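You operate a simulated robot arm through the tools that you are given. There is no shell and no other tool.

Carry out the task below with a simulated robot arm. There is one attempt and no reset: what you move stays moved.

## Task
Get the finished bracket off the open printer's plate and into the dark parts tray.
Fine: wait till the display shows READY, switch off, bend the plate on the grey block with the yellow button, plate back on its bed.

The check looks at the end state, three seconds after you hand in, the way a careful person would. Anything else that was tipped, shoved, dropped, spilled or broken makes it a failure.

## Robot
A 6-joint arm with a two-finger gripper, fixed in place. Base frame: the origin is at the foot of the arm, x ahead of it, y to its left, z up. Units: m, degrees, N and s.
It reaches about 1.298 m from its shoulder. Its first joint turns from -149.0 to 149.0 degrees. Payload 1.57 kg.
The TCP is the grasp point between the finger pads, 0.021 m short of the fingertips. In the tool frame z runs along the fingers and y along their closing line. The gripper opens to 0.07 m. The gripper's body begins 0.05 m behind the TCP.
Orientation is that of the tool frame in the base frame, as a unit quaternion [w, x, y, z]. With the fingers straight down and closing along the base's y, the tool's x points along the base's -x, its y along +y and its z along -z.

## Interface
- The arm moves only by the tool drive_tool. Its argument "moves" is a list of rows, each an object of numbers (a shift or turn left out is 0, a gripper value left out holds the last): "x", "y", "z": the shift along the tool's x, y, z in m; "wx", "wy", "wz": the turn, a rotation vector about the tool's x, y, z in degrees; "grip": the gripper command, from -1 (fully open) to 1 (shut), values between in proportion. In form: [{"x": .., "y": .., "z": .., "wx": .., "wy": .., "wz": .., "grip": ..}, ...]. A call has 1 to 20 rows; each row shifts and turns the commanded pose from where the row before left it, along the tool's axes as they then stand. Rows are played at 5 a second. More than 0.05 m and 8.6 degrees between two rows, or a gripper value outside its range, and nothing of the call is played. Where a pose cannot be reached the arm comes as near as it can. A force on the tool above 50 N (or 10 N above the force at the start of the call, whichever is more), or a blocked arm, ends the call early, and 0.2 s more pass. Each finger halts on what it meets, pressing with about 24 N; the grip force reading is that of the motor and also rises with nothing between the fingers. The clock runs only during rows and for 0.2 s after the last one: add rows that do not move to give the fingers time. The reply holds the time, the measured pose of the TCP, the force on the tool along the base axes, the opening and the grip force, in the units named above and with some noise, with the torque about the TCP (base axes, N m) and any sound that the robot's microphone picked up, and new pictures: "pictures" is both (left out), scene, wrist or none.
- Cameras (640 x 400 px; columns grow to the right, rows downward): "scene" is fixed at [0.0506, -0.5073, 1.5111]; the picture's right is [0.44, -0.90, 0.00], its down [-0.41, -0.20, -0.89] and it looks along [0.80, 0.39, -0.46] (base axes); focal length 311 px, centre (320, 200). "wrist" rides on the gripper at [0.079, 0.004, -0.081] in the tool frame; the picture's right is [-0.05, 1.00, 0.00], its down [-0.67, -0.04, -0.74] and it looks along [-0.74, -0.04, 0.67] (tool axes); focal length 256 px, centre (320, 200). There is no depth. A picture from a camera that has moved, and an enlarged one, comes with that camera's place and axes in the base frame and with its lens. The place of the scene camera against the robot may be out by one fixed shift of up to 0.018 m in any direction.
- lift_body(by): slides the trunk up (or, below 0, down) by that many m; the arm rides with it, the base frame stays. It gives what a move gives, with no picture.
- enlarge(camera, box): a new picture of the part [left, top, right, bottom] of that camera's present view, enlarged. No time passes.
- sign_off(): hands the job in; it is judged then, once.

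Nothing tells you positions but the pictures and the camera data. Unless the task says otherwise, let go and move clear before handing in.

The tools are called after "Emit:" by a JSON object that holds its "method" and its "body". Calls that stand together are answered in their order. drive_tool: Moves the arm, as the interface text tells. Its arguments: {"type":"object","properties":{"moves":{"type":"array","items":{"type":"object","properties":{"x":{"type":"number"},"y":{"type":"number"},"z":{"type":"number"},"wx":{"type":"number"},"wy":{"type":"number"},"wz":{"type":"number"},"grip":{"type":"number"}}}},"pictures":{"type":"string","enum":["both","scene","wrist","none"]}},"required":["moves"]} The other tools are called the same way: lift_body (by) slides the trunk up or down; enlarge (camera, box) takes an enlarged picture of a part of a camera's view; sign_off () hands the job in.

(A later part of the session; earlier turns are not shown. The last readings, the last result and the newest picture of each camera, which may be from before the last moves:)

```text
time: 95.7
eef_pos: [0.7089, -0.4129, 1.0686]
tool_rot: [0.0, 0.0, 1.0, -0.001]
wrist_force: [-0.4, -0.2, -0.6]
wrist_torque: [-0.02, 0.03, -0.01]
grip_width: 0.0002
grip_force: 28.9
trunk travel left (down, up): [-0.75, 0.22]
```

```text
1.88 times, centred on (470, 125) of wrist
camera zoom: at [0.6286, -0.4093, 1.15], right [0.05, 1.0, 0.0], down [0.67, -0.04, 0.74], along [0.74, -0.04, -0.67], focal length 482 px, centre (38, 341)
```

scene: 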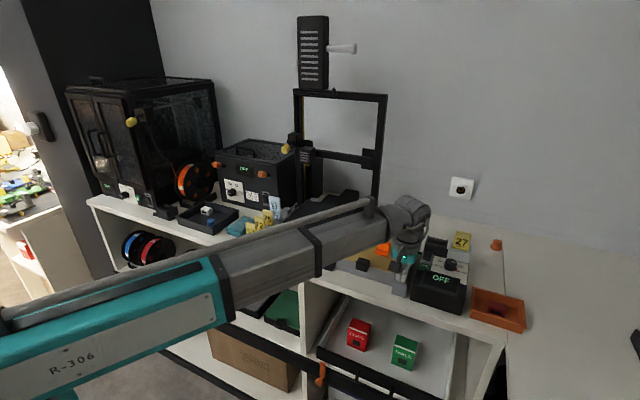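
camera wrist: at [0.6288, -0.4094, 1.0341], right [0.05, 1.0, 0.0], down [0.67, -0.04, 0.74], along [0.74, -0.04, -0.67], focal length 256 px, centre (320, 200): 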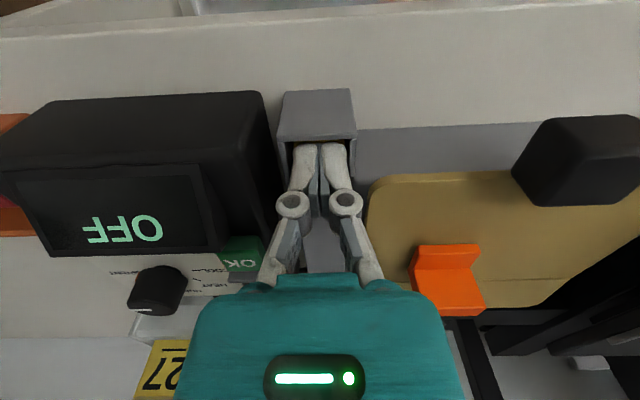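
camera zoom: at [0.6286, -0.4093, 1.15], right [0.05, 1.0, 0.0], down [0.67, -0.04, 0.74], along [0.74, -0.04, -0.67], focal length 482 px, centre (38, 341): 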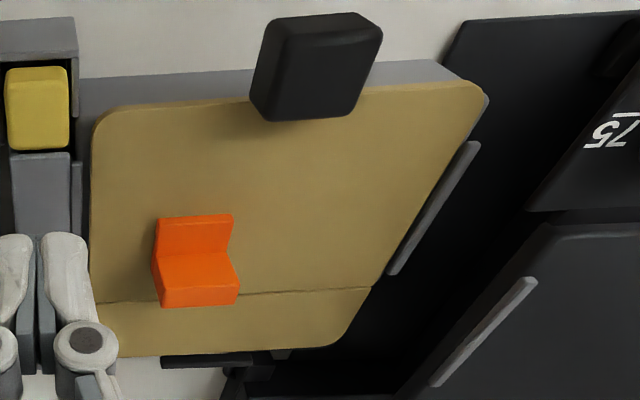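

Comparing the frames, the rear edge rises steadily with button depth (about 6 mm at the stop) while the crease stays put, so the bend only becomes full at the end of travel. I pressed to the stop this time, so I'll test the bracket again.

Emit:
{"method": "drive_tool", "body": {"moves": [{"grip": -0.6, "x": -0.022, "y": 0.018}, {"x": -0.022, "y": 0.018}, {"x": -0.022, "y": 0.018}, {"x": -0.022, "y": 0.0185}, {}, {}], "pictures": "none"}}

Emit:
{"method": "lift_body", "body": {"by": -0.08}}

Emit:
{"method": "enlarge", "body": {"camera": "wrist", "box": [200, 40, 440, 220]}}

```text
time: 97.1
eef_pos: [0.7963, -0.3408, 1.0683]
tool_rot: [0.0, 0.0, 1.0, -0.001]
wrist_force: [-1.0, -0.5, 0.0]
wrist_torque: [0.01, -0.01, -0.04]
grip_width: 0.0561
grip_force: 0.0
trunk travel left (down, up): [-0.75, 0.22]
```

```text
time: 98.3
eef_pos: [0.7956, -0.3409, 0.9889]
tool_rot: [0.0, 0.0, 1.0, 0.0]
wrist_force: [-0.2, -0.5, -0.4]
wrist_torque: [-0.02, 0.02, -0.01]
grip_width: 0.056
grip_force: 0.0
trunk travel left (down, up): [-0.67, 0.3]
```

```text
2.22 times, centred on (320, 130) of wrist
camera zoom: at [0.7159, -0.3371, 1.0701], right [0.05, 1.0, 0.0], down [0.67, -0.04, 0.74], along [0.74, -0.04, -0.67], focal length 569 px, centre (320, 356)
```

zoom: 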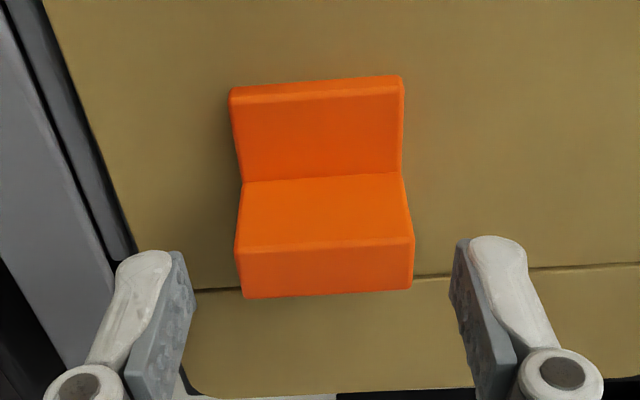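

Emit:
{"method": "lift_body", "body": {"by": -0.018}}

Emit:
{"method": "drive_tool", "body": {"moves": [{"grip": 1}, {}, {}, {}, {}], "pictures": "none"}}

Emit:
{"method": "lift_body", "body": {"by": 0.006}}

Emit:
{"method": "enlarge", "body": {"camera": "wrist", "box": [140, 0, 500, 240]}}

Emit:
{"method": "enlarge", "body": {"camera": "scene", "box": [340, 215, 430, 290]}}

```text
time: 98.9
eef_pos: [0.7962, -0.3408, 0.9706]
tool_rot: [0.0, 0.0, 1.0, 0.001]
wrist_force: [0.9, 0.3, 0.3]
wrist_torque: [0.02, -0.01, -0.03]
grip_width: 0.0558
grip_force: 0.0
trunk travel left (down, up): [-0.652, 0.318]
```

```text
time: 100.1
eef_pos: [0.7964, -0.3411, 0.97]
tool_rot: [0.0, 0.0, 1.0, 0.001]
wrist_force: [-0.1, 0.2, 2.7]
wrist_torque: [0.02, 0.05, -0.04]
grip_width: 0.0349
grip_force: 24.1
trunk travel left (down, up): [-0.652, 0.318]
```

```text
time: 100.7
eef_pos: [0.7952, -0.3418, 0.9768]
tool_rot: [0.0, 0.0, 1.0, 0.0]
wrist_force: [-0.7, 0.0, -0.2]
wrist_torque: [0.02, -0.04, -0.01]
grip_width: 0.0347
grip_force: 24.0
trunk travel left (down, up): [-0.658, 0.312]
```

```text
1.67 times, centred on (320, 120) of wrist
camera zoom: at [0.7161, -0.3372, 1.058], right [0.05, 1.0, 0.0], down [0.67, -0.04, 0.74], along [0.74, -0.04, -0.67], focal length 427 px, centre (320, 333)
```

zoom: 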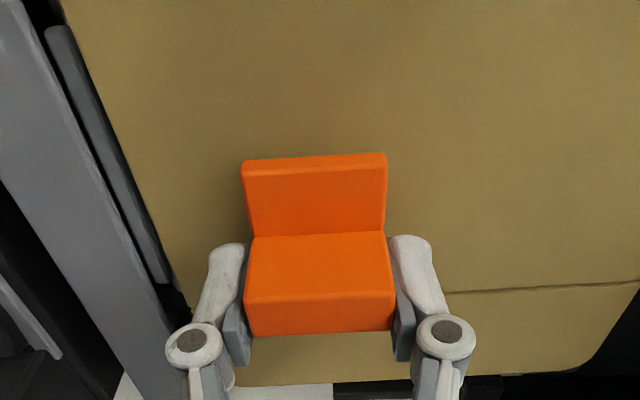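

```text
5.33 times, centred on (385, 252) of scene
camera zoom: at [0.0506, -0.5073, 1.5111], right [0.44, -0.9, 0.0], down [-0.41, -0.2, -0.89], along [0.8, 0.39, -0.46], focal length 1657 px, centre (-27, -80)
```

zoom: 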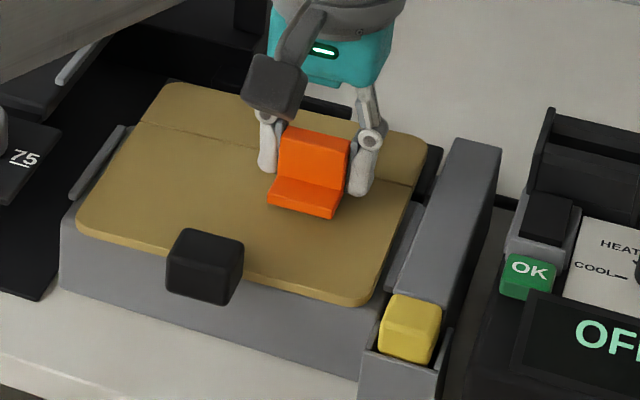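

The force is about zero and the plate stayed put, so the bracket is free. I'll raise it and carry it high towards the dark tray on the left, pausing to look at the tray.

Emit:
{"method": "lift_body", "body": {"by": 0.17}}

Emit:
{"method": "drive_tool", "body": {"moves": [{"grip": 1, "x": 0.011, "y": 0.03}, {"x": 0.011, "y": 0.037}, {"x": 0.011, "y": 0.037}, {"x": 0.011, "y": 0.037}, {"x": 0.011, "y": 0.037}, {"x": 0.011, "y": 0.037}, {"x": 0.011, "y": 0.037}, {"x": 0.011, "y": 0.037}, {"x": 0.011, "y": 0.037}, {"x": 0.011, "y": 0.037}, {"x": 0.011, "y": 0.037}, {"x": 0.011, "y": 0.037}, {"x": 0.011, "y": 0.037}, {"x": 0.011, "y": 0.037}, {"x": 0.011, "y": 0.037}, {"x": 0.01, "y": 0.037}, {"y": 0.037}, {}], "pictures": "both"}}

```text
time: 102.6
eef_pos: [0.7964, -0.3412, 1.1458]
tool_rot: [0.0, 0.0, 1.0, 0.001]
wrist_force: [0.1, 0.7, 0.2]
wrist_torque: [0.01, -0.01, 0.03]
grip_width: 0.0348
grip_force: 24.4
trunk travel left (down, up): [-0.828, 0.142]
```

```text
time: 106.4
eef_pos: [0.62, 0.2821, 1.1465]
tool_rot: [0.0, -0.001, 1.0, 0.0]
wrist_force: [-0.5, 0.3, 0.0]
wrist_torque: [-0.03, -0.02, 0.02]
grip_width: 0.035
grip_force: 23.9
trunk travel left (down, up): [-0.828, 0.142]
camera wrist: at [0.5403, 0.2853, 1.2281], right [0.05, 1.0, 0.0], down [0.67, -0.04, 0.74], along [0.74, -0.04, -0.67], focal length 256 px, centre (320, 200)
```

scene: 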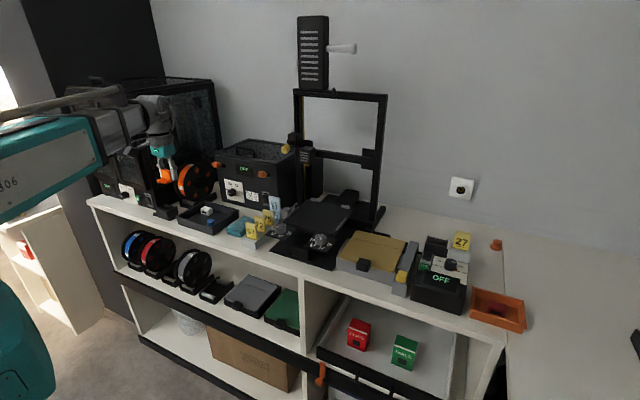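
wrist: 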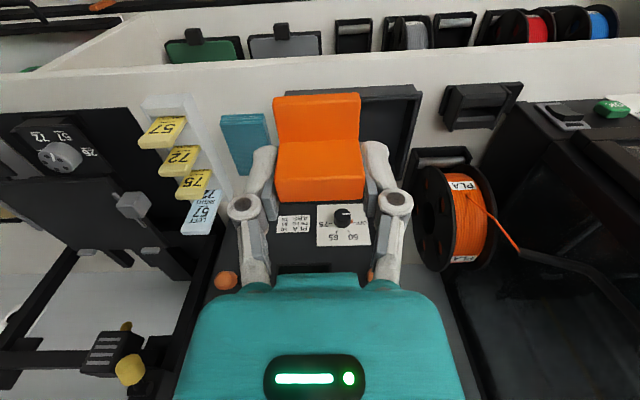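

The bracket blocks the view of the tray, so I'll shift right a little to see the tray beside the gripper.

Emit:
{"method": "drive_tool", "body": {"moves": [{"grip": 1, "x": 0.005, "y": -0.04}, {"x": 0.005, "y": -0.045}, {"x": 0.005, "y": -0.045}, {"x": 0.005, "y": -0.04}, {}], "pictures": "both"}}

Emit:
{"method": "enlarge", "body": {"camera": "wrist", "box": [400, 40, 640, 240]}}

Emit:
{"method": "enlarge", "body": {"camera": "scene", "box": [160, 170, 270, 250]}}

```text
time: 107.6
eef_pos: [0.5991, 0.1105, 1.146]
tool_rot: [0.0, 0.0, 1.0, 0.0]
wrist_force: [-0.5, 0.7, -1.3]
wrist_torque: [0.01, 0.01, 0.02]
grip_width: 0.0348
grip_force: 23.9
trunk travel left (down, up): [-0.828, 0.142]
camera wrist: at [0.5198, 0.1144, 1.2281], right [0.05, 1.0, 0.0], down [0.67, -0.04, 0.74], along [0.74, -0.04, -0.67], focal length 256 px, centre (320, 200)
```

scene: 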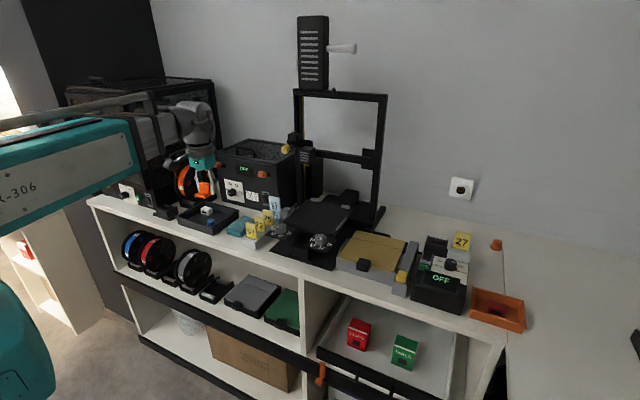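
wrist: 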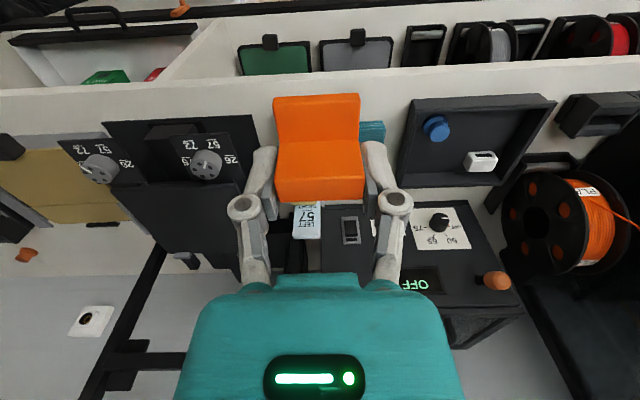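

```text
2.00 times, centred on (520, 140) of wrist
camera zoom: at [0.5198, 0.1144, 1.2281], right [0.05, 1.0, 0.0], down [0.67, -0.04, 0.74], along [0.74, -0.04, -0.67], focal length 512 px, centre (-80, 320)
```

zoom: 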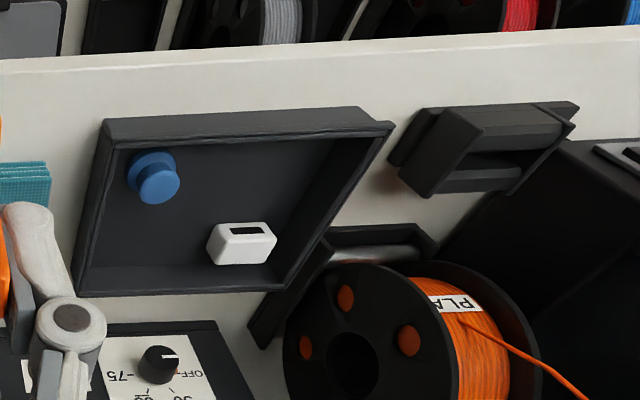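

```text
5.00 times, centred on (215, 210) of scene
camera zoom: at [0.0506, -0.5073, 1.5111], right [0.44, -0.9, 0.0], down [-0.41, -0.2, -0.89], along [0.8, 0.39, -0.46], focal length 1553 px, centre (845, 150)
```

zoom: 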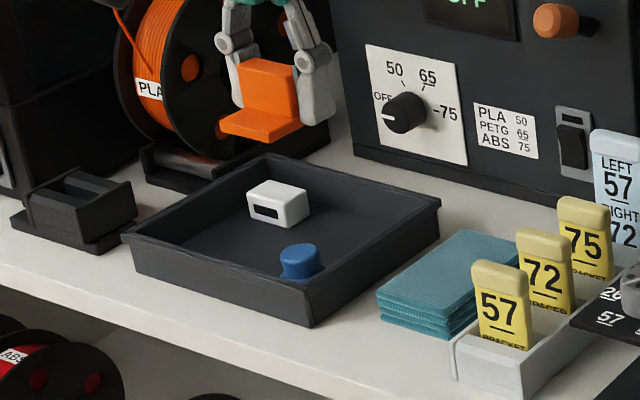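

The tray's rim spans about x 0.69–0.826 and y 0.226–0.395. The blue cap is at (0.727, 0.270) and the white part at (0.797, 0.360), and there's free space around (0.757, 0.318). I'll go there and lower carefully.

Emit:
{"method": "drive_tool", "body": {"moves": [{"grip": 1, "x": -0.024, "y": 0.03}, {"x": -0.027, "y": 0.036}, {"x": -0.027, "y": 0.036}, {"x": -0.027, "y": 0.036}, {"x": -0.027, "y": 0.036}, {"x": -0.026, "y": 0.0335}, {}], "pictures": "none"}}

Emit:
{"method": "lift_body", "body": {"by": -0.12}}

Emit:
{"method": "enlarge", "body": {"camera": "wrist", "box": [0, 0, 640, 400]}}

Emit:
{"method": "enlarge", "body": {"camera": "scene", "box": [140, 130, 290, 250]}}

```text
time: 109.2
eef_pos: [0.7593, 0.3191, 1.1472]
tool_rot: [0.0, -0.001, 1.0, 0.0]
wrist_force: [0.4, -0.3, 0.3]
wrist_torque: [0.0, 0.0, 0.0]
grip_width: 0.0348
grip_force: 24.3
trunk travel left (down, up): [-0.828, 0.142]
```

```text
time: 110.7
eef_pos: [0.7593, 0.3178, 1.0267]
tool_rot: [-0.001, 0.0, 1.0, 0.0]
wrist_force: [-1.0, -0.4, 0.3]
wrist_torque: [0.0, -0.02, 0.0]
grip_width: 0.035
grip_force: 24.1
trunk travel left (down, up): [-0.708, 0.262]
```

```text
1.00 times, centred on (320, 200) of wrist (not enlarged: the box is as wide or as high as the picture)
camera zoom: at [0.6788, 0.322, 1.1081], right [0.05, 1.0, 0.0], down [0.67, -0.04, 0.74], along [0.74, -0.04, -0.67], focal length 256 px, centre (320, 200)
```

zoom: 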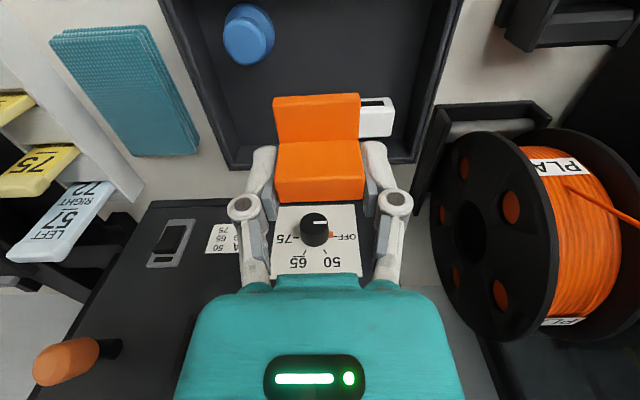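

```text
3.33 times, centred on (215, 190) of scene
camera zoom: at [0.0506, -0.5073, 1.5111], right [0.44, -0.9, 0.0], down [-0.41, -0.2, -0.89], along [0.8, 0.39, -0.46], focal length 1036 px, centre (670, 233)
```

zoom: 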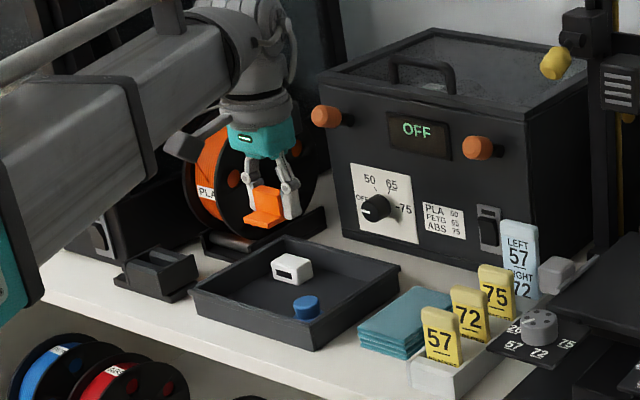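

Emit:
{"method": "lift_body", "body": {"by": -0.07}}

Emit:
{"method": "enlarge", "body": {"camera": "wrist", "box": [100, 0, 540, 260]}}

Emit:
{"method": "enlarge", "body": {"camera": "scene", "box": [160, 150, 270, 250]}}

```text
time: 111.8
eef_pos: [0.7594, 0.3181, 0.9558]
tool_rot: [0.0, 0.0, 1.0, 0.0]
wrist_force: [0.1, 0.2, -0.1]
wrist_torque: [0.02, 0.02, 0.01]
grip_width: 0.0347
grip_force: 23.7
trunk travel left (down, up): [-0.638, 0.332]
```

```text
1.45 times, centred on (320, 130) of wrist
camera zoom: at [0.6788, 0.322, 1.0381], right [0.05, 1.0, 0.0], down [0.67, -0.04, 0.74], along [0.74, -0.04, -0.67], focal length 372 px, centre (320, 302)
```

zoom: 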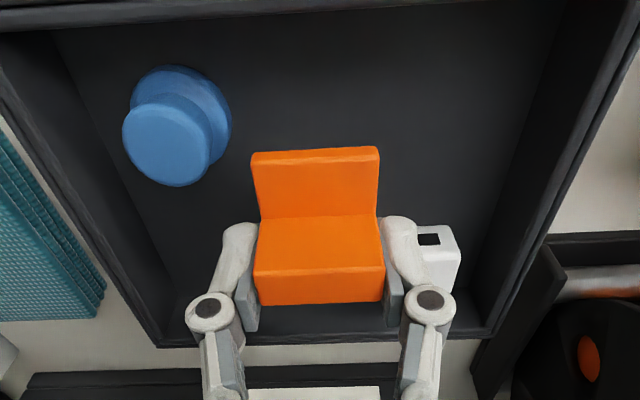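

```text
4.00 times, centred on (215, 200) of scene
camera zoom: at [0.0506, -0.5073, 1.5111], right [0.44, -0.9, 0.0], down [-0.41, -0.2, -0.89], along [0.8, 0.39, -0.46], focal length 1243 px, centre (740, 200)
```

zoom: 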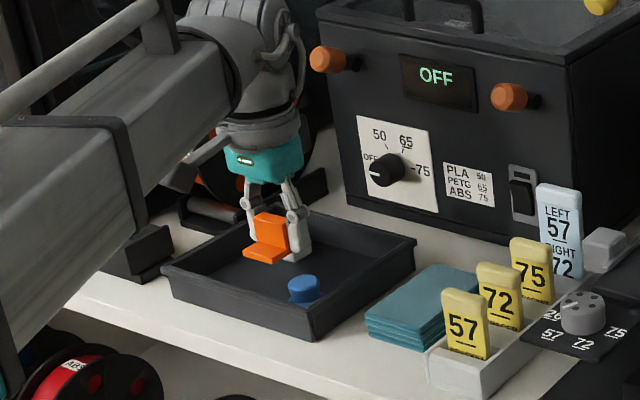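

Emit:
{"method": "lift_body", "body": {"by": -0.022}}

Emit:
{"method": "lift_body", "body": {"by": -0.005}}

Emit:
{"method": "enlarge", "body": {"camera": "scene", "box": [170, 170, 250, 240]}}

```text
time: 112.5
eef_pos: [0.7591, 0.3171, 0.9341]
tool_rot: [0.0, 0.0, 1.0, 0.0]
wrist_force: [-0.2, 0.9, -0.5]
wrist_torque: [-0.01, 0.02, 0.0]
grip_width: 0.0349
grip_force: 24.4
trunk travel left (down, up): [-0.616, 0.354]
```

```text
time: 113.0
eef_pos: [0.7595, 0.3183, 0.9288]
tool_rot: [0.0, 0.0, 1.0, 0.0]
wrist_force: [-0.1, 0.1, -0.6]
wrist_torque: [0.03, 0.02, 0.01]
grip_width: 0.0349
grip_force: 24.0
trunk travel left (down, up): [-0.611, 0.359]
```

```text
5.71 times, centred on (210, 205) of scene
camera zoom: at [0.0506, -0.5073, 1.5111], right [0.44, -0.9, 0.0], down [-0.41, -0.2, -0.89], along [0.8, 0.39, -0.46], focal length 1775 px, centre (949, 171)
```

zoom: 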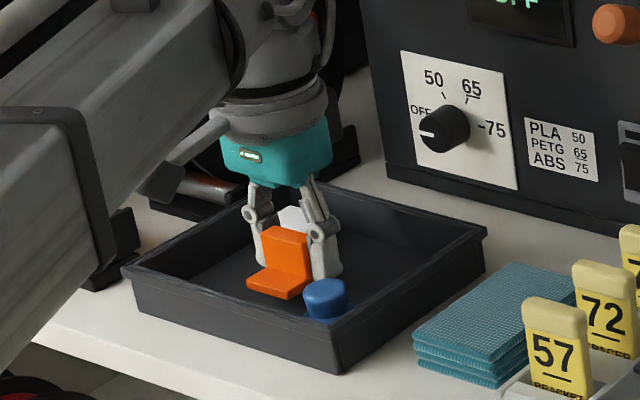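

Emit:
{"method": "lift_body", "body": {"by": -0.004}}

Emit:
{"method": "lift_body", "body": {"by": -0.003}}

```text
time: 113.5
eef_pos: [0.7585, 0.3181, 0.9249]
tool_rot: [0.001, -0.001, 1.0, 0.0]
wrist_force: [-0.1, -0.4, -0.1]
wrist_torque: [0.03, 0.0, 0.03]
grip_width: 0.035
grip_force: 24.1
trunk travel left (down, up): [-0.607, 0.363]
```

```text
time: 114.1
eef_pos: [0.7576, 0.3172, 0.9221]
tool_rot: [0.001, 0.001, 1.0, 0.0]
wrist_force: [-0.2, 1.1, 0.3]
wrist_torque: [-0.02, -0.04, -0.01]
grip_width: 0.0347
grip_force: 24.1
trunk travel left (down, up): [-0.604, 0.366]
```

Emit:
{"method": "lift_body", "body": {"by": -0.003}}

Emit:
{"method": "enlarge", "body": {"camera": "wrist", "box": [160, 20, 480, 240]}}

Emit:
{"method": "enlarge", "body": {"camera": "scene", "box": [180, 180, 240, 240]}}

```text
time: 114.6
eef_pos: [0.7599, 0.3171, 0.9194]
tool_rot: [0.0, 0.0, 1.0, 0.0]
wrist_force: [-0.4, 0.9, -0.2]
wrist_torque: [0.03, -0.04, -0.02]
grip_width: 0.035
grip_force: 24.1
trunk travel left (down, up): [-0.601, 0.369]
```

```text
1.82 times, centred on (320, 130) of wrist
camera zoom: at [0.6789, 0.322, 1.001], right [0.05, 1.0, 0.0], down [0.67, -0.04, 0.74], along [0.74, -0.04, -0.67], focal length 465 px, centre (320, 327)
```

zoom: 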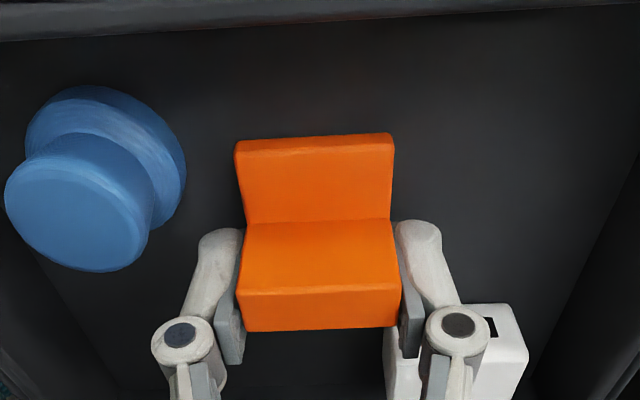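

```text
6.67 times, centred on (210, 210) of scene
camera zoom: at [0.0506, -0.5073, 1.5111], right [0.44, -0.9, 0.0], down [-0.41, -0.2, -0.89], along [0.8, 0.39, -0.46], focal length 2071 px, centre (1053, 133)
```

zoom: 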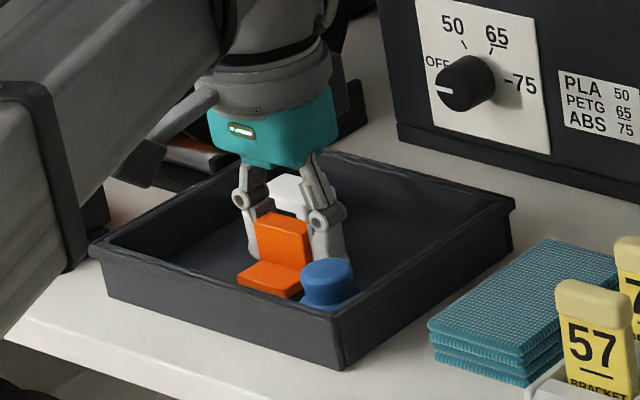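

Emit:
{"method": "drive_tool", "body": {"moves": [{"grip": 1, "x": 0.003}, {}], "pictures": "none"}}

Emit:
{"method": "lift_body", "body": {"by": -0.003}}

Emit:
{"method": "lift_body", "body": {"by": -0.003}}

```text
time: 115.2
eef_pos: [0.7553, 0.3176, 0.9187]
tool_rot: [0.0, 0.001, 1.0, 0.001]
wrist_force: [-0.7, -1.3, -0.4]
wrist_torque: [0.0, -0.01, 0.01]
grip_width: 0.0351
grip_force: 23.9
trunk travel left (down, up): [-0.601, 0.369]
```

```text
time: 115.7
eef_pos: [0.7557, 0.3178, 0.9172]
tool_rot: [0.0, 0.0, 1.0, 0.0]
wrist_force: [5.1, 1.6, 17.6]
wrist_torque: [0.08, -0.07, -0.02]
grip_width: 0.035
grip_force: 24.3
trunk travel left (down, up): [-0.598, 0.372]
```

```text
time: 116.2
eef_pos: [0.7547, 0.3164, 0.9146]
tool_rot: [0.001, 0.0, 1.0, 0.0]
wrist_force: [4.8, 2.6, 25.7]
wrist_torque: [-0.03, -0.06, 0.05]
grip_width: 0.0352
grip_force: 24.1
trunk travel left (down, up): [-0.595, 0.375]
```

The bracket has touched the tray floor. I'll ease off, open just enough to release, and raise straight up.

Emit:
{"method": "lift_body", "body": {"by": 0.003}}

Emit:
{"method": "drive_tool", "body": {"moves": [{"grip": 0.3}, {"grip": -0.1}, {"grip": -0.4}, {"grip": -0.5}, {}], "pictures": "none"}}

Emit:
{"method": "lift_body", "body": {"by": 0.2}}

Emit:
{"method": "enlarge", "body": {"camera": "wrist", "box": [160, 0, 480, 200]}}

Emit:
{"method": "enlarge", "body": {"camera": "scene", "box": [160, 170, 250, 240]}}

```text
time: 116.7
eef_pos: [0.7557, 0.3172, 0.9155]
tool_rot: [0.0, 0.0, 1.0, 0.0]
wrist_force: [0.6, -0.8, 0.1]
wrist_torque: [-0.02, 0.02, 0.0]
grip_width: 0.0349
grip_force: 24.3
trunk travel left (down, up): [-0.598, 0.372]
```

```text
time: 117.9
eef_pos: [0.7562, 0.3181, 0.9165]
tool_rot: [0.0, -0.001, 1.0, 0.001]
wrist_force: [0.6, -0.7, 0.0]
wrist_torque: [-0.01, 0.0, -0.03]
grip_width: 0.0524
grip_force: 0.0
trunk travel left (down, up): [-0.598, 0.372]
```

```text
time: 120.1
eef_pos: [0.7561, 0.3182, 1.1169]
tool_rot: [0.0, 0.0, 1.0, 0.0]
wrist_force: [-1.4, -0.2, 0.2]
wrist_torque: [-0.04, -0.01, 0.01]
grip_width: 0.0523
grip_force: 0.1
trunk travel left (down, up): [-0.798, 0.172]
```

```text
2.00 times, centred on (320, 100) of wrist
camera zoom: at [0.676, 0.3223, 1.198], right [0.05, 1.0, 0.0], down [0.67, -0.04, 0.74], along [0.74, -0.04, -0.67], focal length 512 px, centre (320, 400)
```

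zoom: 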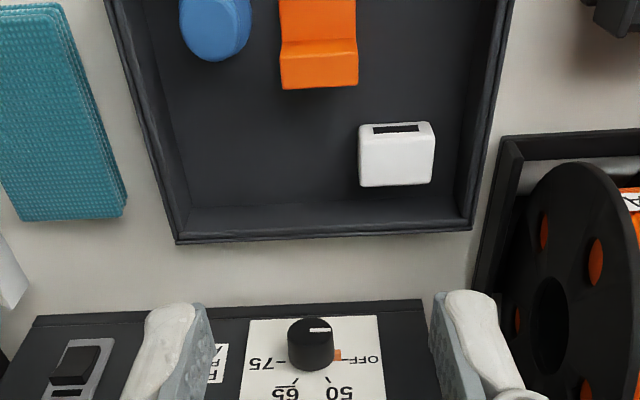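

```text
5.71 times, centred on (205, 205) of scene
camera zoom: at [0.0506, -0.5073, 1.5111], right [0.44, -0.9, 0.0], down [-0.41, -0.2, -0.89], along [0.8, 0.39, -0.46], focal length 1775 px, centre (977, 171)
```

zoom: 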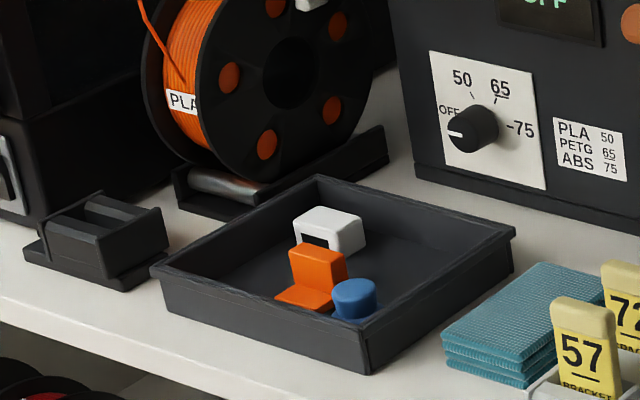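

The bracket stands in the tray and the neighbouring parts haven't moved. Now I'll go back to the plate on the block so I can return it to the bed.

Emit:
{"method": "lift_body", "body": {"by": 0.03}}

Emit:
{"method": "drive_tool", "body": {"moves": [{"grip": -1, "x": 0.0035, "y": -0.03}, {"x": 0.0035, "y": -0.04}, {"x": 0.0035, "y": -0.04}, {"x": 0.0035, "y": -0.04}, {"x": 0.0035, "y": -0.04}, {"x": 0.0035, "y": -0.04}, {"x": 0.0035, "y": -0.04}, {"x": 0.0035, "y": -0.04}, {"x": 0.0035, "y": -0.04}, {"x": 0.0035, "y": -0.04}, {"x": 0.0035, "y": -0.04}, {"x": 0.0035, "y": -0.04}, {"x": 0.0035, "y": -0.04}, {"x": 0.0035, "y": -0.04}, {"x": 0.0035, "y": -0.04}, {"x": 0.0035, "y": -0.038}, {}], "pictures": "none"}}

Emit:
{"method": "lift_body", "body": {"by": -0.09}}

Emit:
{"method": "enlarge", "body": {"camera": "wrist", "box": [160, 40, 480, 240]}}

Emit:
{"method": "enlarge", "body": {"camera": "scene", "box": [250, 170, 440, 300]}}

```text
time: 120.9
eef_pos: [0.7563, 0.3178, 1.1467]
tool_rot: [0.001, 0.0, 1.0, -0.001]
wrist_force: [0.7, 0.9, -0.7]
wrist_torque: [0.01, 0.01, -0.01]
grip_width: 0.0526
grip_force: 0.0
trunk travel left (down, up): [-0.828, 0.142]
```

```text
time: 124.5
eef_pos: [0.6996, -0.3096, 1.1457]
tool_rot: [0.0, 0.0, 1.0, -0.001]
wrist_force: [-0.6, -0.1, 1.3]
wrist_torque: [0.02, 0.02, 0.0]
grip_width: 0.0699
grip_force: 0.0
trunk travel left (down, up): [-0.828, 0.142]
```

```text
time: 125.7
eef_pos: [0.6994, -0.3103, 1.0556]
tool_rot: [0.0, 0.001, 1.0, 0.0]
wrist_force: [0.1, 0.2, -1.4]
wrist_torque: [0.01, -0.03, 0.01]
grip_width: 0.0701
grip_force: 0.0
trunk travel left (down, up): [-0.738, 0.232]
```

```text
2.00 times, centred on (320, 140) of wrist
camera zoom: at [0.619, -0.3061, 1.1381], right [0.05, 1.0, 0.0], down [0.67, -0.04, 0.74], along [0.74, -0.04, -0.67], focal length 512 px, centre (320, 320)
```

zoom: 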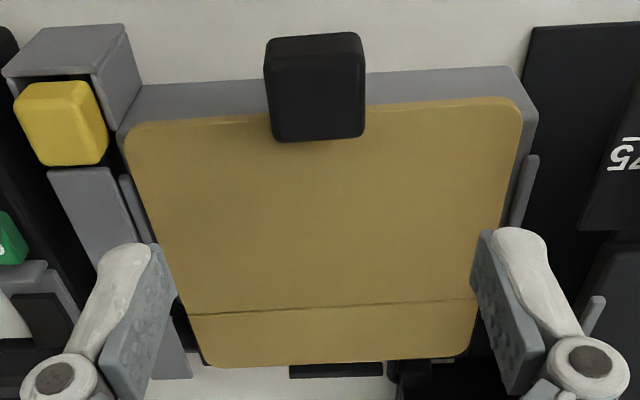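

```text
3.08 times, centred on (345, 235) of scene
camera zoom: at [0.0506, -0.5073, 1.5111], right [0.44, -0.9, 0.0], down [-0.41, -0.2, -0.89], along [0.8, 0.39, -0.46], focal length 956 px, centre (243, 92)
```

zoom: 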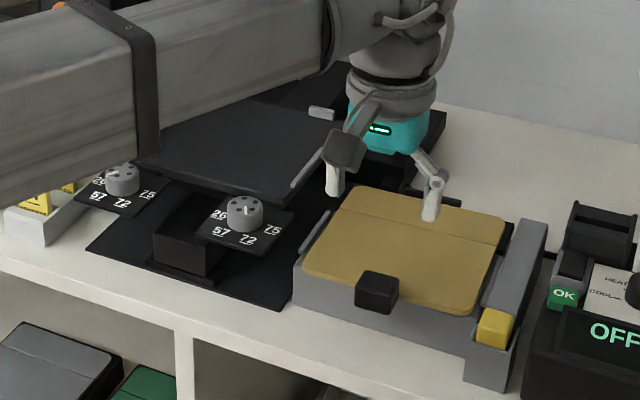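

Emit:
{"method": "drive_tool", "body": {"moves": [{"grip": -1, "y": -0.0012}, {}], "pictures": "none"}}

Emit:
{"method": "lift_body", "body": {"by": -0.097}}

Emit:
{"method": "drive_tool", "body": {"moves": [{"grip": 1}, {}, {}, {}, {}, {}], "pictures": "none"}}

Emit:
{"method": "lift_body", "body": {"by": 0.01}}

Emit:
{"method": "enlarge", "body": {"camera": "wrist", "box": [140, 60, 500, 310]}}

Emit:
{"method": "enlarge", "body": {"camera": "scene", "box": [330, 205, 430, 290]}}

```text
time: 126.3
eef_pos: [0.698, -0.3109, 1.0568]
tool_rot: [0.0, 0.0, 1.0, 0.0]
wrist_force: [0.0, 0.4, -0.5]
wrist_torque: [0.0, 0.01, 0.02]
grip_width: 0.0697
grip_force: 0.1
trunk travel left (down, up): [-0.738, 0.232]
```

```text
time: 127.6
eef_pos: [0.699, -0.3119, 0.9597]
tool_rot: [0.0, 0.0, 1.0, 0.0]
wrist_force: [0.0, -0.4, -0.4]
wrist_torque: [0.0, 0.0, -0.02]
grip_width: 0.0701
grip_force: 0.0
trunk travel left (down, up): [-0.641, 0.329]
```

```text
time: 129.0
eef_pos: [0.6983, -0.3115, 0.9596]
tool_rot: [-0.001, 0.0, 1.0, 0.001]
wrist_force: [1.6, -2.0, 3.7]
wrist_torque: [-0.08, -0.07, 0.1]
grip_width: 0.0334
grip_force: 23.8
trunk travel left (down, up): [-0.641, 0.329]
```

```text
time: 129.6
eef_pos: [0.6986, -0.3117, 0.9685]
tool_rot: [-0.001, 0.0, 1.0, 0.0]
wrist_force: [-0.8, 0.4, -1.5]
wrist_torque: [-0.02, 0.11, -0.01]
grip_width: 0.0337
grip_force: 24.4
trunk travel left (down, up): [-0.651, 0.319]
```

```text
1.60 times, centred on (320, 185) of wrist
camera zoom: at [0.6191, -0.3074, 1.051], right [0.05, 1.0, 0.0], down [0.67, -0.04, 0.74], along [0.74, -0.04, -0.67], focal length 410 px, centre (320, 224)
```

zoom: 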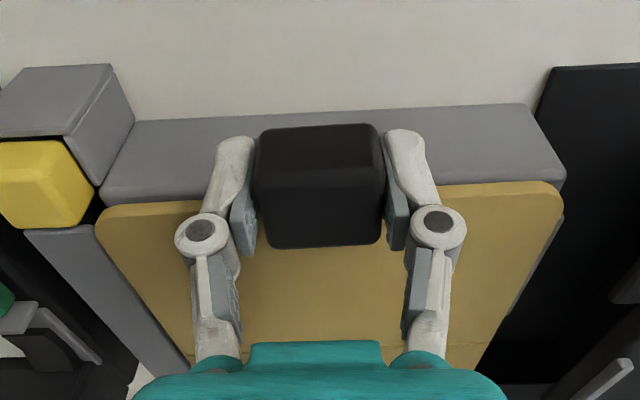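

```text
4.71 times, centred on (380, 248) of scene
camera zoom: at [0.0506, -0.5073, 1.5111], right [0.44, -0.9, 0.0], down [-0.41, -0.2, -0.89], along [0.8, 0.39, -0.46], focal length 1462 px, centre (38, -24)
```

zoom: 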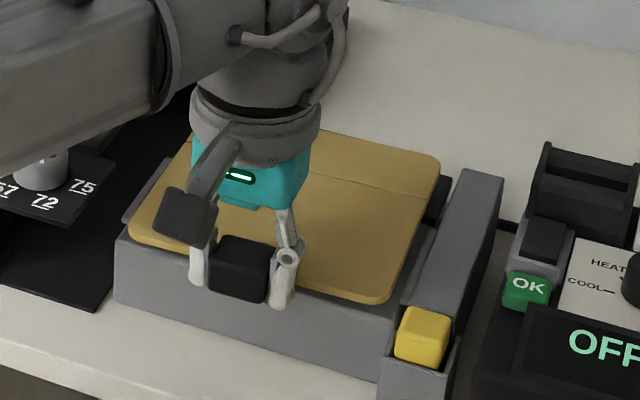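

The plate is gripped and lifting cleanly. It has a slight yaw of about 0.9° in the grip, which I'll correct. Next I'll raise it and carry it back over the bed.

Emit:
{"method": "lift_body", "body": {"by": 0.07}}

Emit:
{"method": "drive_tool", "body": {"moves": [{"grip": 1, "y": 0.012, "wz": 0.45}, {"y": 0.02, "wz": 0.45}, {"y": 0.02}, {"y": 0.02}, {"y": 0.02}, {"y": 0.02}, {"y": 0.02}, {"y": 0.02}, {"y": 0.02}, {"y": 0.02}, {"y": 0.014}, {}], "pictures": "both"}}

Emit:
{"method": "enlarge", "body": {"camera": "wrist", "box": [140, 80, 500, 330]}}

```text
time: 130.7
eef_pos: [0.6998, -0.3122, 1.0385]
tool_rot: [0.001, 0.001, 1.0, 0.0]
wrist_force: [-1.3, 0.3, -1.9]
wrist_torque: [0.01, 0.14, 0.0]
grip_width: 0.0334
grip_force: 23.8
trunk travel left (down, up): [-0.721, 0.249]
```

```text
time: 133.3
eef_pos: [0.7022, -0.1062, 1.0401]
tool_rot: [0.0, 0.007, 1.0, 0.0]
wrist_force: [-0.8, -0.4, -2.5]
wrist_torque: [-0.02, 0.12, 0.0]
grip_width: 0.0335
grip_force: 24.1
trunk travel left (down, up): [-0.721, 0.249]
camera wrist: at [0.6219, -0.1, 1.121], right [0.07, 1.0, 0.0], down [0.67, -0.05, 0.74], along [0.74, -0.05, -0.67], focal length 256 px, centre (320, 200)
```

scene: 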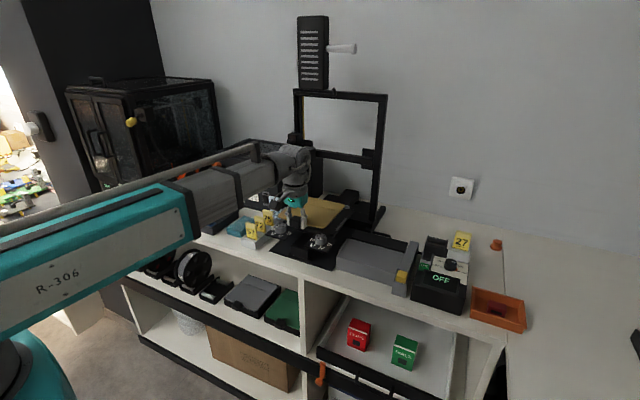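
wrist: 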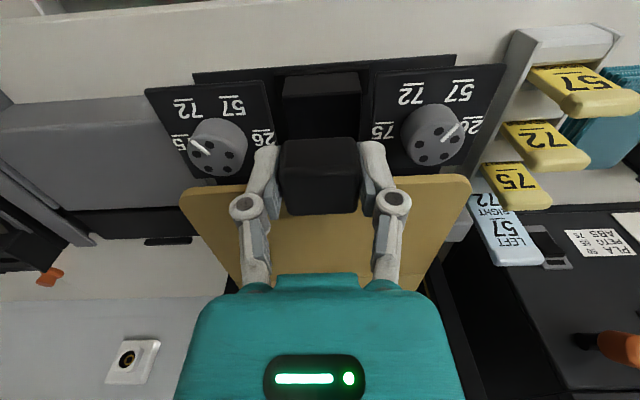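

```text
1.60 times, centred on (320, 205) of wrist
camera zoom: at [0.6219, -0.1, 1.121], right [0.07, 1.0, 0.0], down [0.67, -0.05, 0.74], along [0.74, -0.05, -0.67], focal length 410 px, centre (320, 192)
```

zoom: 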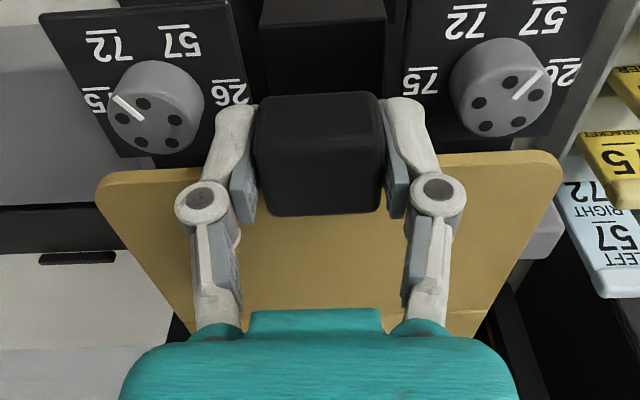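

Emit:
{"method": "drive_tool", "body": {"moves": [{"grip": 1, "x": -0.015, "y": 0.0005}, {"x": -0.015, "y": 0.0005}, {"x": -0.014, "y": 0.0005}, {}], "pictures": "none"}}

Emit:
{"method": "lift_body", "body": {"by": -0.02}}

Emit:
{"method": "enlarge", "body": {"camera": "wrist", "box": [140, 80, 500, 330]}}

Emit:
{"method": "enlarge", "body": {"camera": "scene", "box": [265, 175, 375, 255]}}

```text
time: 134.3
eef_pos: [0.7461, -0.1049, 1.0386]
tool_rot: [0.0, 0.008, 1.0, 0.0]
wrist_force: [0.6, -0.5, -1.9]
wrist_torque: [-0.01, 0.14, 0.01]
grip_width: 0.0334
grip_force: 24.9
trunk travel left (down, up): [-0.721, 0.249]
```

```text
time: 134.9
eef_pos: [0.7475, -0.1038, 1.0192]
tool_rot: [0.0, 0.008, 1.0, 0.0]
wrist_force: [0.1, -0.1, -1.7]
wrist_torque: [-0.01, 0.1, -0.05]
grip_width: 0.0333
grip_force: 24.1
trunk travel left (down, up): [-0.701, 0.269]
```

```text
1.60 times, centred on (320, 205) of wrist
camera zoom: at [0.666, -0.0994, 1.101], right [0.07, 1.0, 0.0], down [0.67, -0.05, 0.74], along [0.74, -0.05, -0.67], focal length 410 px, centre (320, 192)
```

zoom: 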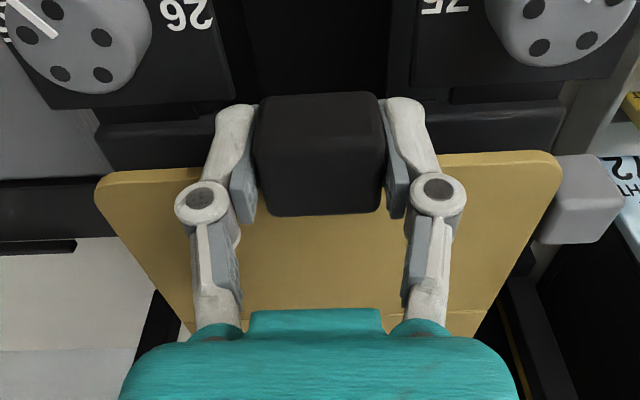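

```text
5.00 times, centred on (320, 215) of scene
camera zoom: at [0.0506, -0.5073, 1.5111], right [0.44, -0.9, 0.0], down [-0.41, -0.2, -0.89], along [0.8, 0.39, -0.46], focal length 1553 px, centre (320, 125)
```

zoom: 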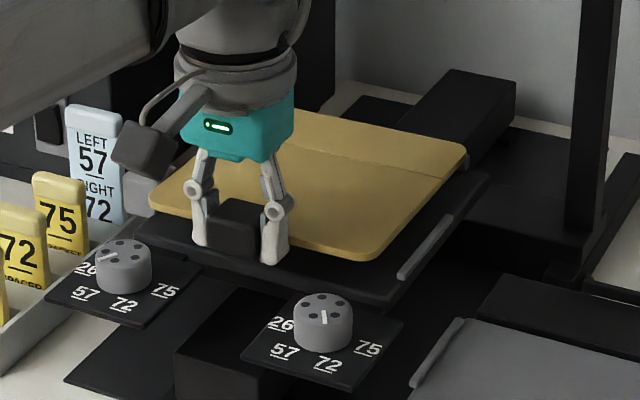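

Emit:
{"method": "lift_body", "body": {"by": -0.01}}

Emit:
{"method": "enlarge", "body": {"camera": "wrist", "box": [140, 80, 500, 330]}}

Emit:
{"method": "enlarge", "body": {"camera": "scene", "box": [270, 180, 360, 250]}}

```text
time: 135.5
eef_pos: [0.7458, -0.1043, 1.0097]
tool_rot: [0.0, 0.008, 1.0, 0.0]
wrist_force: [-0.4, 0.1, -1.7]
wrist_torque: [-0.01, 0.13, -0.01]
grip_width: 0.0337
grip_force: 23.6
trunk travel left (down, up): [-0.691, 0.279]
```

```text
1.60 times, centred on (320, 205) of wrist
camera zoom: at [0.666, -0.0994, 1.091], right [0.07, 1.0, 0.0], down [0.67, -0.05, 0.74], along [0.74, -0.05, -0.67], focal length 410 px, centre (320, 192)
```

zoom: 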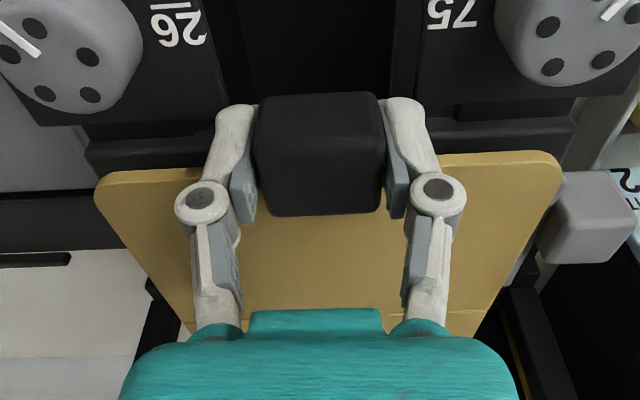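

```text
5.71 times, centred on (315, 215) of scene
camera zoom: at [0.0506, -0.5073, 1.5111], right [0.44, -0.9, 0.0], down [-0.41, -0.2, -0.89], along [0.8, 0.39, -0.46], focal length 1775 px, centre (349, 114)
```

zoom: 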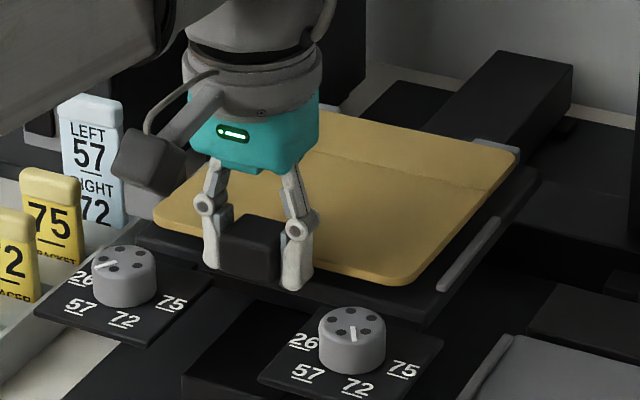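

By the scene comparison the plate sits about 3–5 mm towards the robot from its original spot. I'll nudge it forward 3 mm and sideways 1 mm, then lower onto the bed in small steps.

Emit:
{"method": "drive_tool", "body": {"moves": [{"grip": 1, "x": -0.003, "y": 0.001}, {}], "pictures": "none"}}

Emit:
{"method": "lift_body", "body": {"by": -0.006}}

Emit:
{"method": "enlarge", "body": {"camera": "scene", "box": [270, 180, 360, 250]}}

Emit:
{"method": "enlarge", "body": {"camera": "scene", "box": [325, 195, 365, 235]}}

```text
time: 136.1
eef_pos: [0.7489, -0.1035, 1.0094]
tool_rot: [0.0, 0.008, 1.0, 0.0]
wrist_force: [-0.7, -0.1, -1.2]
wrist_torque: [0.03, 0.13, -0.01]
grip_width: 0.0336
grip_force: 24.1
trunk travel left (down, up): [-0.691, 0.279]
```

```text
time: 136.7
eef_pos: [0.7497, -0.1027, 1.0028]
tool_rot: [0.001, 0.008, 1.0, 0.001]
wrist_force: [-1.0, 0.7, -2.3]
wrist_torque: [0.04, 0.12, -0.02]
grip_width: 0.0338
grip_force: 24.1
trunk travel left (down, up): [-0.685, 0.285]
```

```text
5.71 times, centred on (315, 215) of scene
camera zoom: at [0.0506, -0.5073, 1.5111], right [0.44, -0.9, 0.0], down [-0.41, -0.2, -0.89], along [0.8, 0.39, -0.46], focal length 1775 px, centre (349, 114)
```

zoom: 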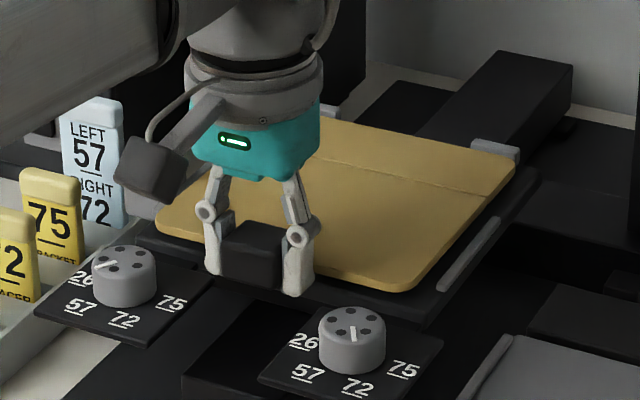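

```text
10.00 times, centred on (345, 215) of scene
camera zoom: at [0.0506, -0.5073, 1.5111], right [0.44, -0.9, 0.0], down [-0.41, -0.2, -0.89], along [0.8, 0.39, -0.46], focal length 3107 px, centre (70, 50)
```

zoom: 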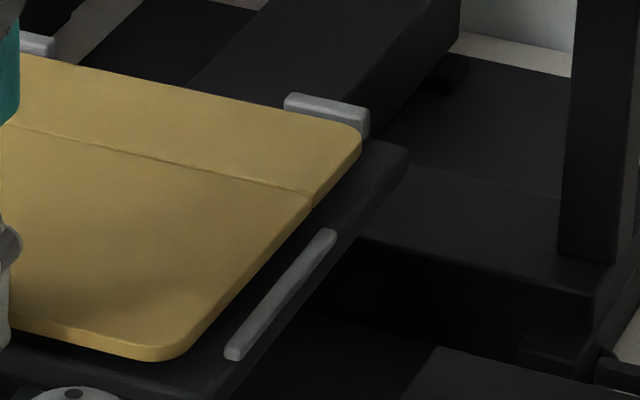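

Emit:
{"method": "lift_body", "body": {"by": -0.003}}

Emit:
{"method": "enlarge", "body": {"camera": "scene", "box": [325, 195, 365, 235]}}

Emit:
{"method": "enlarge", "body": {"camera": "wrist", "box": [140, 80, 500, 330]}}

```text
time: 137.2
eef_pos: [0.7488, -0.1037, 1.0019]
tool_rot: [0.001, 0.008, 1.0, -0.001]
wrist_force: [3.7, -1.0, 10.5]
wrist_torque: [0.0, -0.58, 0.03]
grip_width: 0.0338
grip_force: 24.1
trunk travel left (down, up): [-0.682, 0.288]
```

```text
10.00 times, centred on (345, 215) of scene
camera zoom: at [0.0506, -0.5073, 1.5111], right [0.44, -0.9, 0.0], down [-0.41, -0.2, -0.89], along [0.8, 0.39, -0.46], focal length 3107 px, centre (70, 50)
```

zoom: 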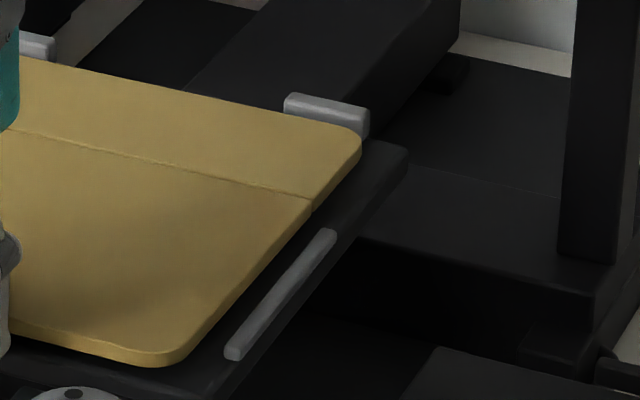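

```text
1.60 times, centred on (320, 205) of wrist
camera zoom: at [0.6691, -0.0982, 1.0826], right [0.07, 1.0, 0.0], down [0.66, -0.05, 0.75], along [0.74, -0.05, -0.67], focal length 410 px, centre (320, 192)
```

zoom: 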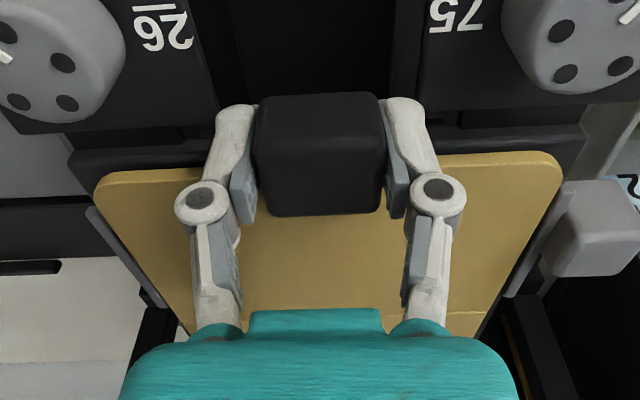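

Emit:
{"method": "enlarge", "body": {"camera": "scene", "box": [335, 197, 360, 222]}}

Emit:
{"method": "enlarge", "body": {"camera": "scene", "box": [265, 190, 365, 250]}}

Emit:
{"method": "enlarge", "body": {"camera": "wrist", "box": [140, 160, 240, 280]}}

Emit:
{"method": "enlarge", "body": {"camera": "wrist", "box": [420, 160, 540, 300]}}

```text
16.00 times, centred on (348, 210) of scene
camera zoom: at [0.0506, -0.5073, 1.5111], right [0.44, -0.9, 0.0], down [-0.41, -0.2, -0.89], along [0.8, 0.39, -0.46], focal length 4971 px, centre (-120, 48)
```

zoom: 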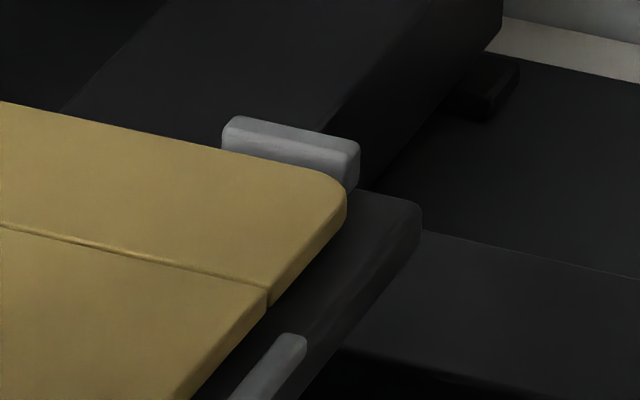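

```text
6.40 times, centred on (315, 220) of scene
camera zoom: at [0.0506, -0.5073, 1.5111], right [0.44, -0.9, 0.0], down [-0.41, -0.2, -0.89], along [0.8, 0.39, -0.46], focal length 1988 px, centre (352, 72)
```

zoom: 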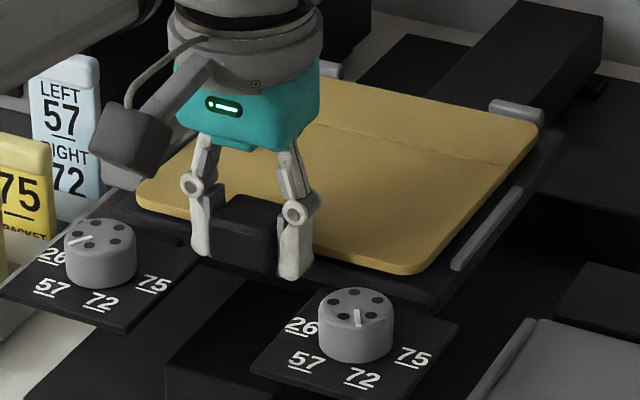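

```text
3.33 times, centred on (190, 220) of wrist
camera zoom: at [0.6691, -0.0982, 1.0826], right [0.07, 1.0, 0.0], down [0.66, -0.05, 0.75], along [0.74, -0.05, -0.67], focal length 853 px, centre (753, 133)
```

zoom: 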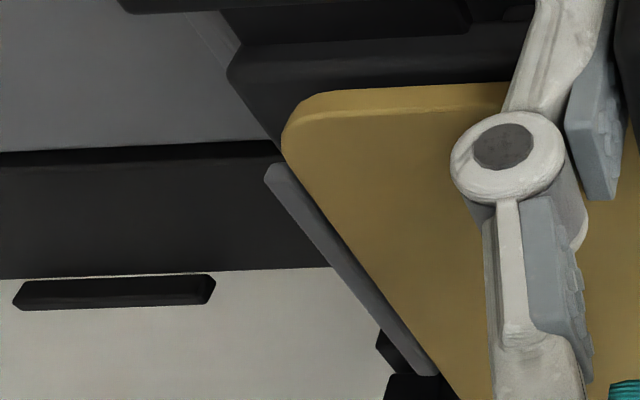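

```text
2.86 times, centred on (480, 230) of wrist
camera zoom: at [0.6691, -0.0982, 1.0826], right [0.07, 1.0, 0.0], down [0.66, -0.05, 0.75], along [0.74, -0.05, -0.67], focal length 731 px, centre (-137, 114)
```

zoom: 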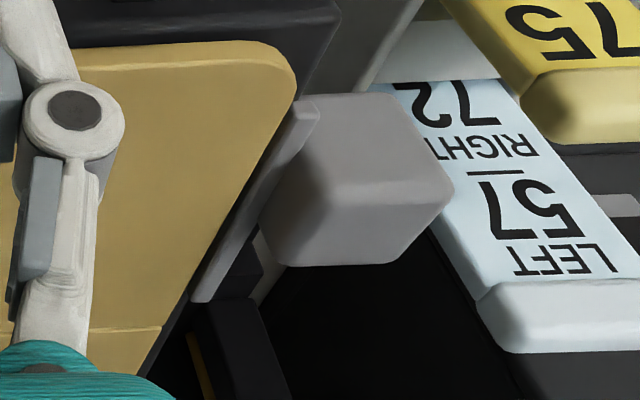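

The plate is inside both side guides and in front of the rear stops. I'll lower slightly more so the front settles too.

Emit:
{"method": "lift_body", "body": {"by": -0.0015}}

```text
time: 137.7
eef_pos: [0.7485, -0.1033, 0.9999]
tool_rot: [0.0, 0.007, 1.0, -0.001]
wrist_force: [5.2, -0.7, 15.8]
wrist_torque: [-0.08, -0.15, 0.09]
grip_width: 0.0333
grip_force: 23.8
trunk travel left (down, up): [-0.68, 0.29]
```

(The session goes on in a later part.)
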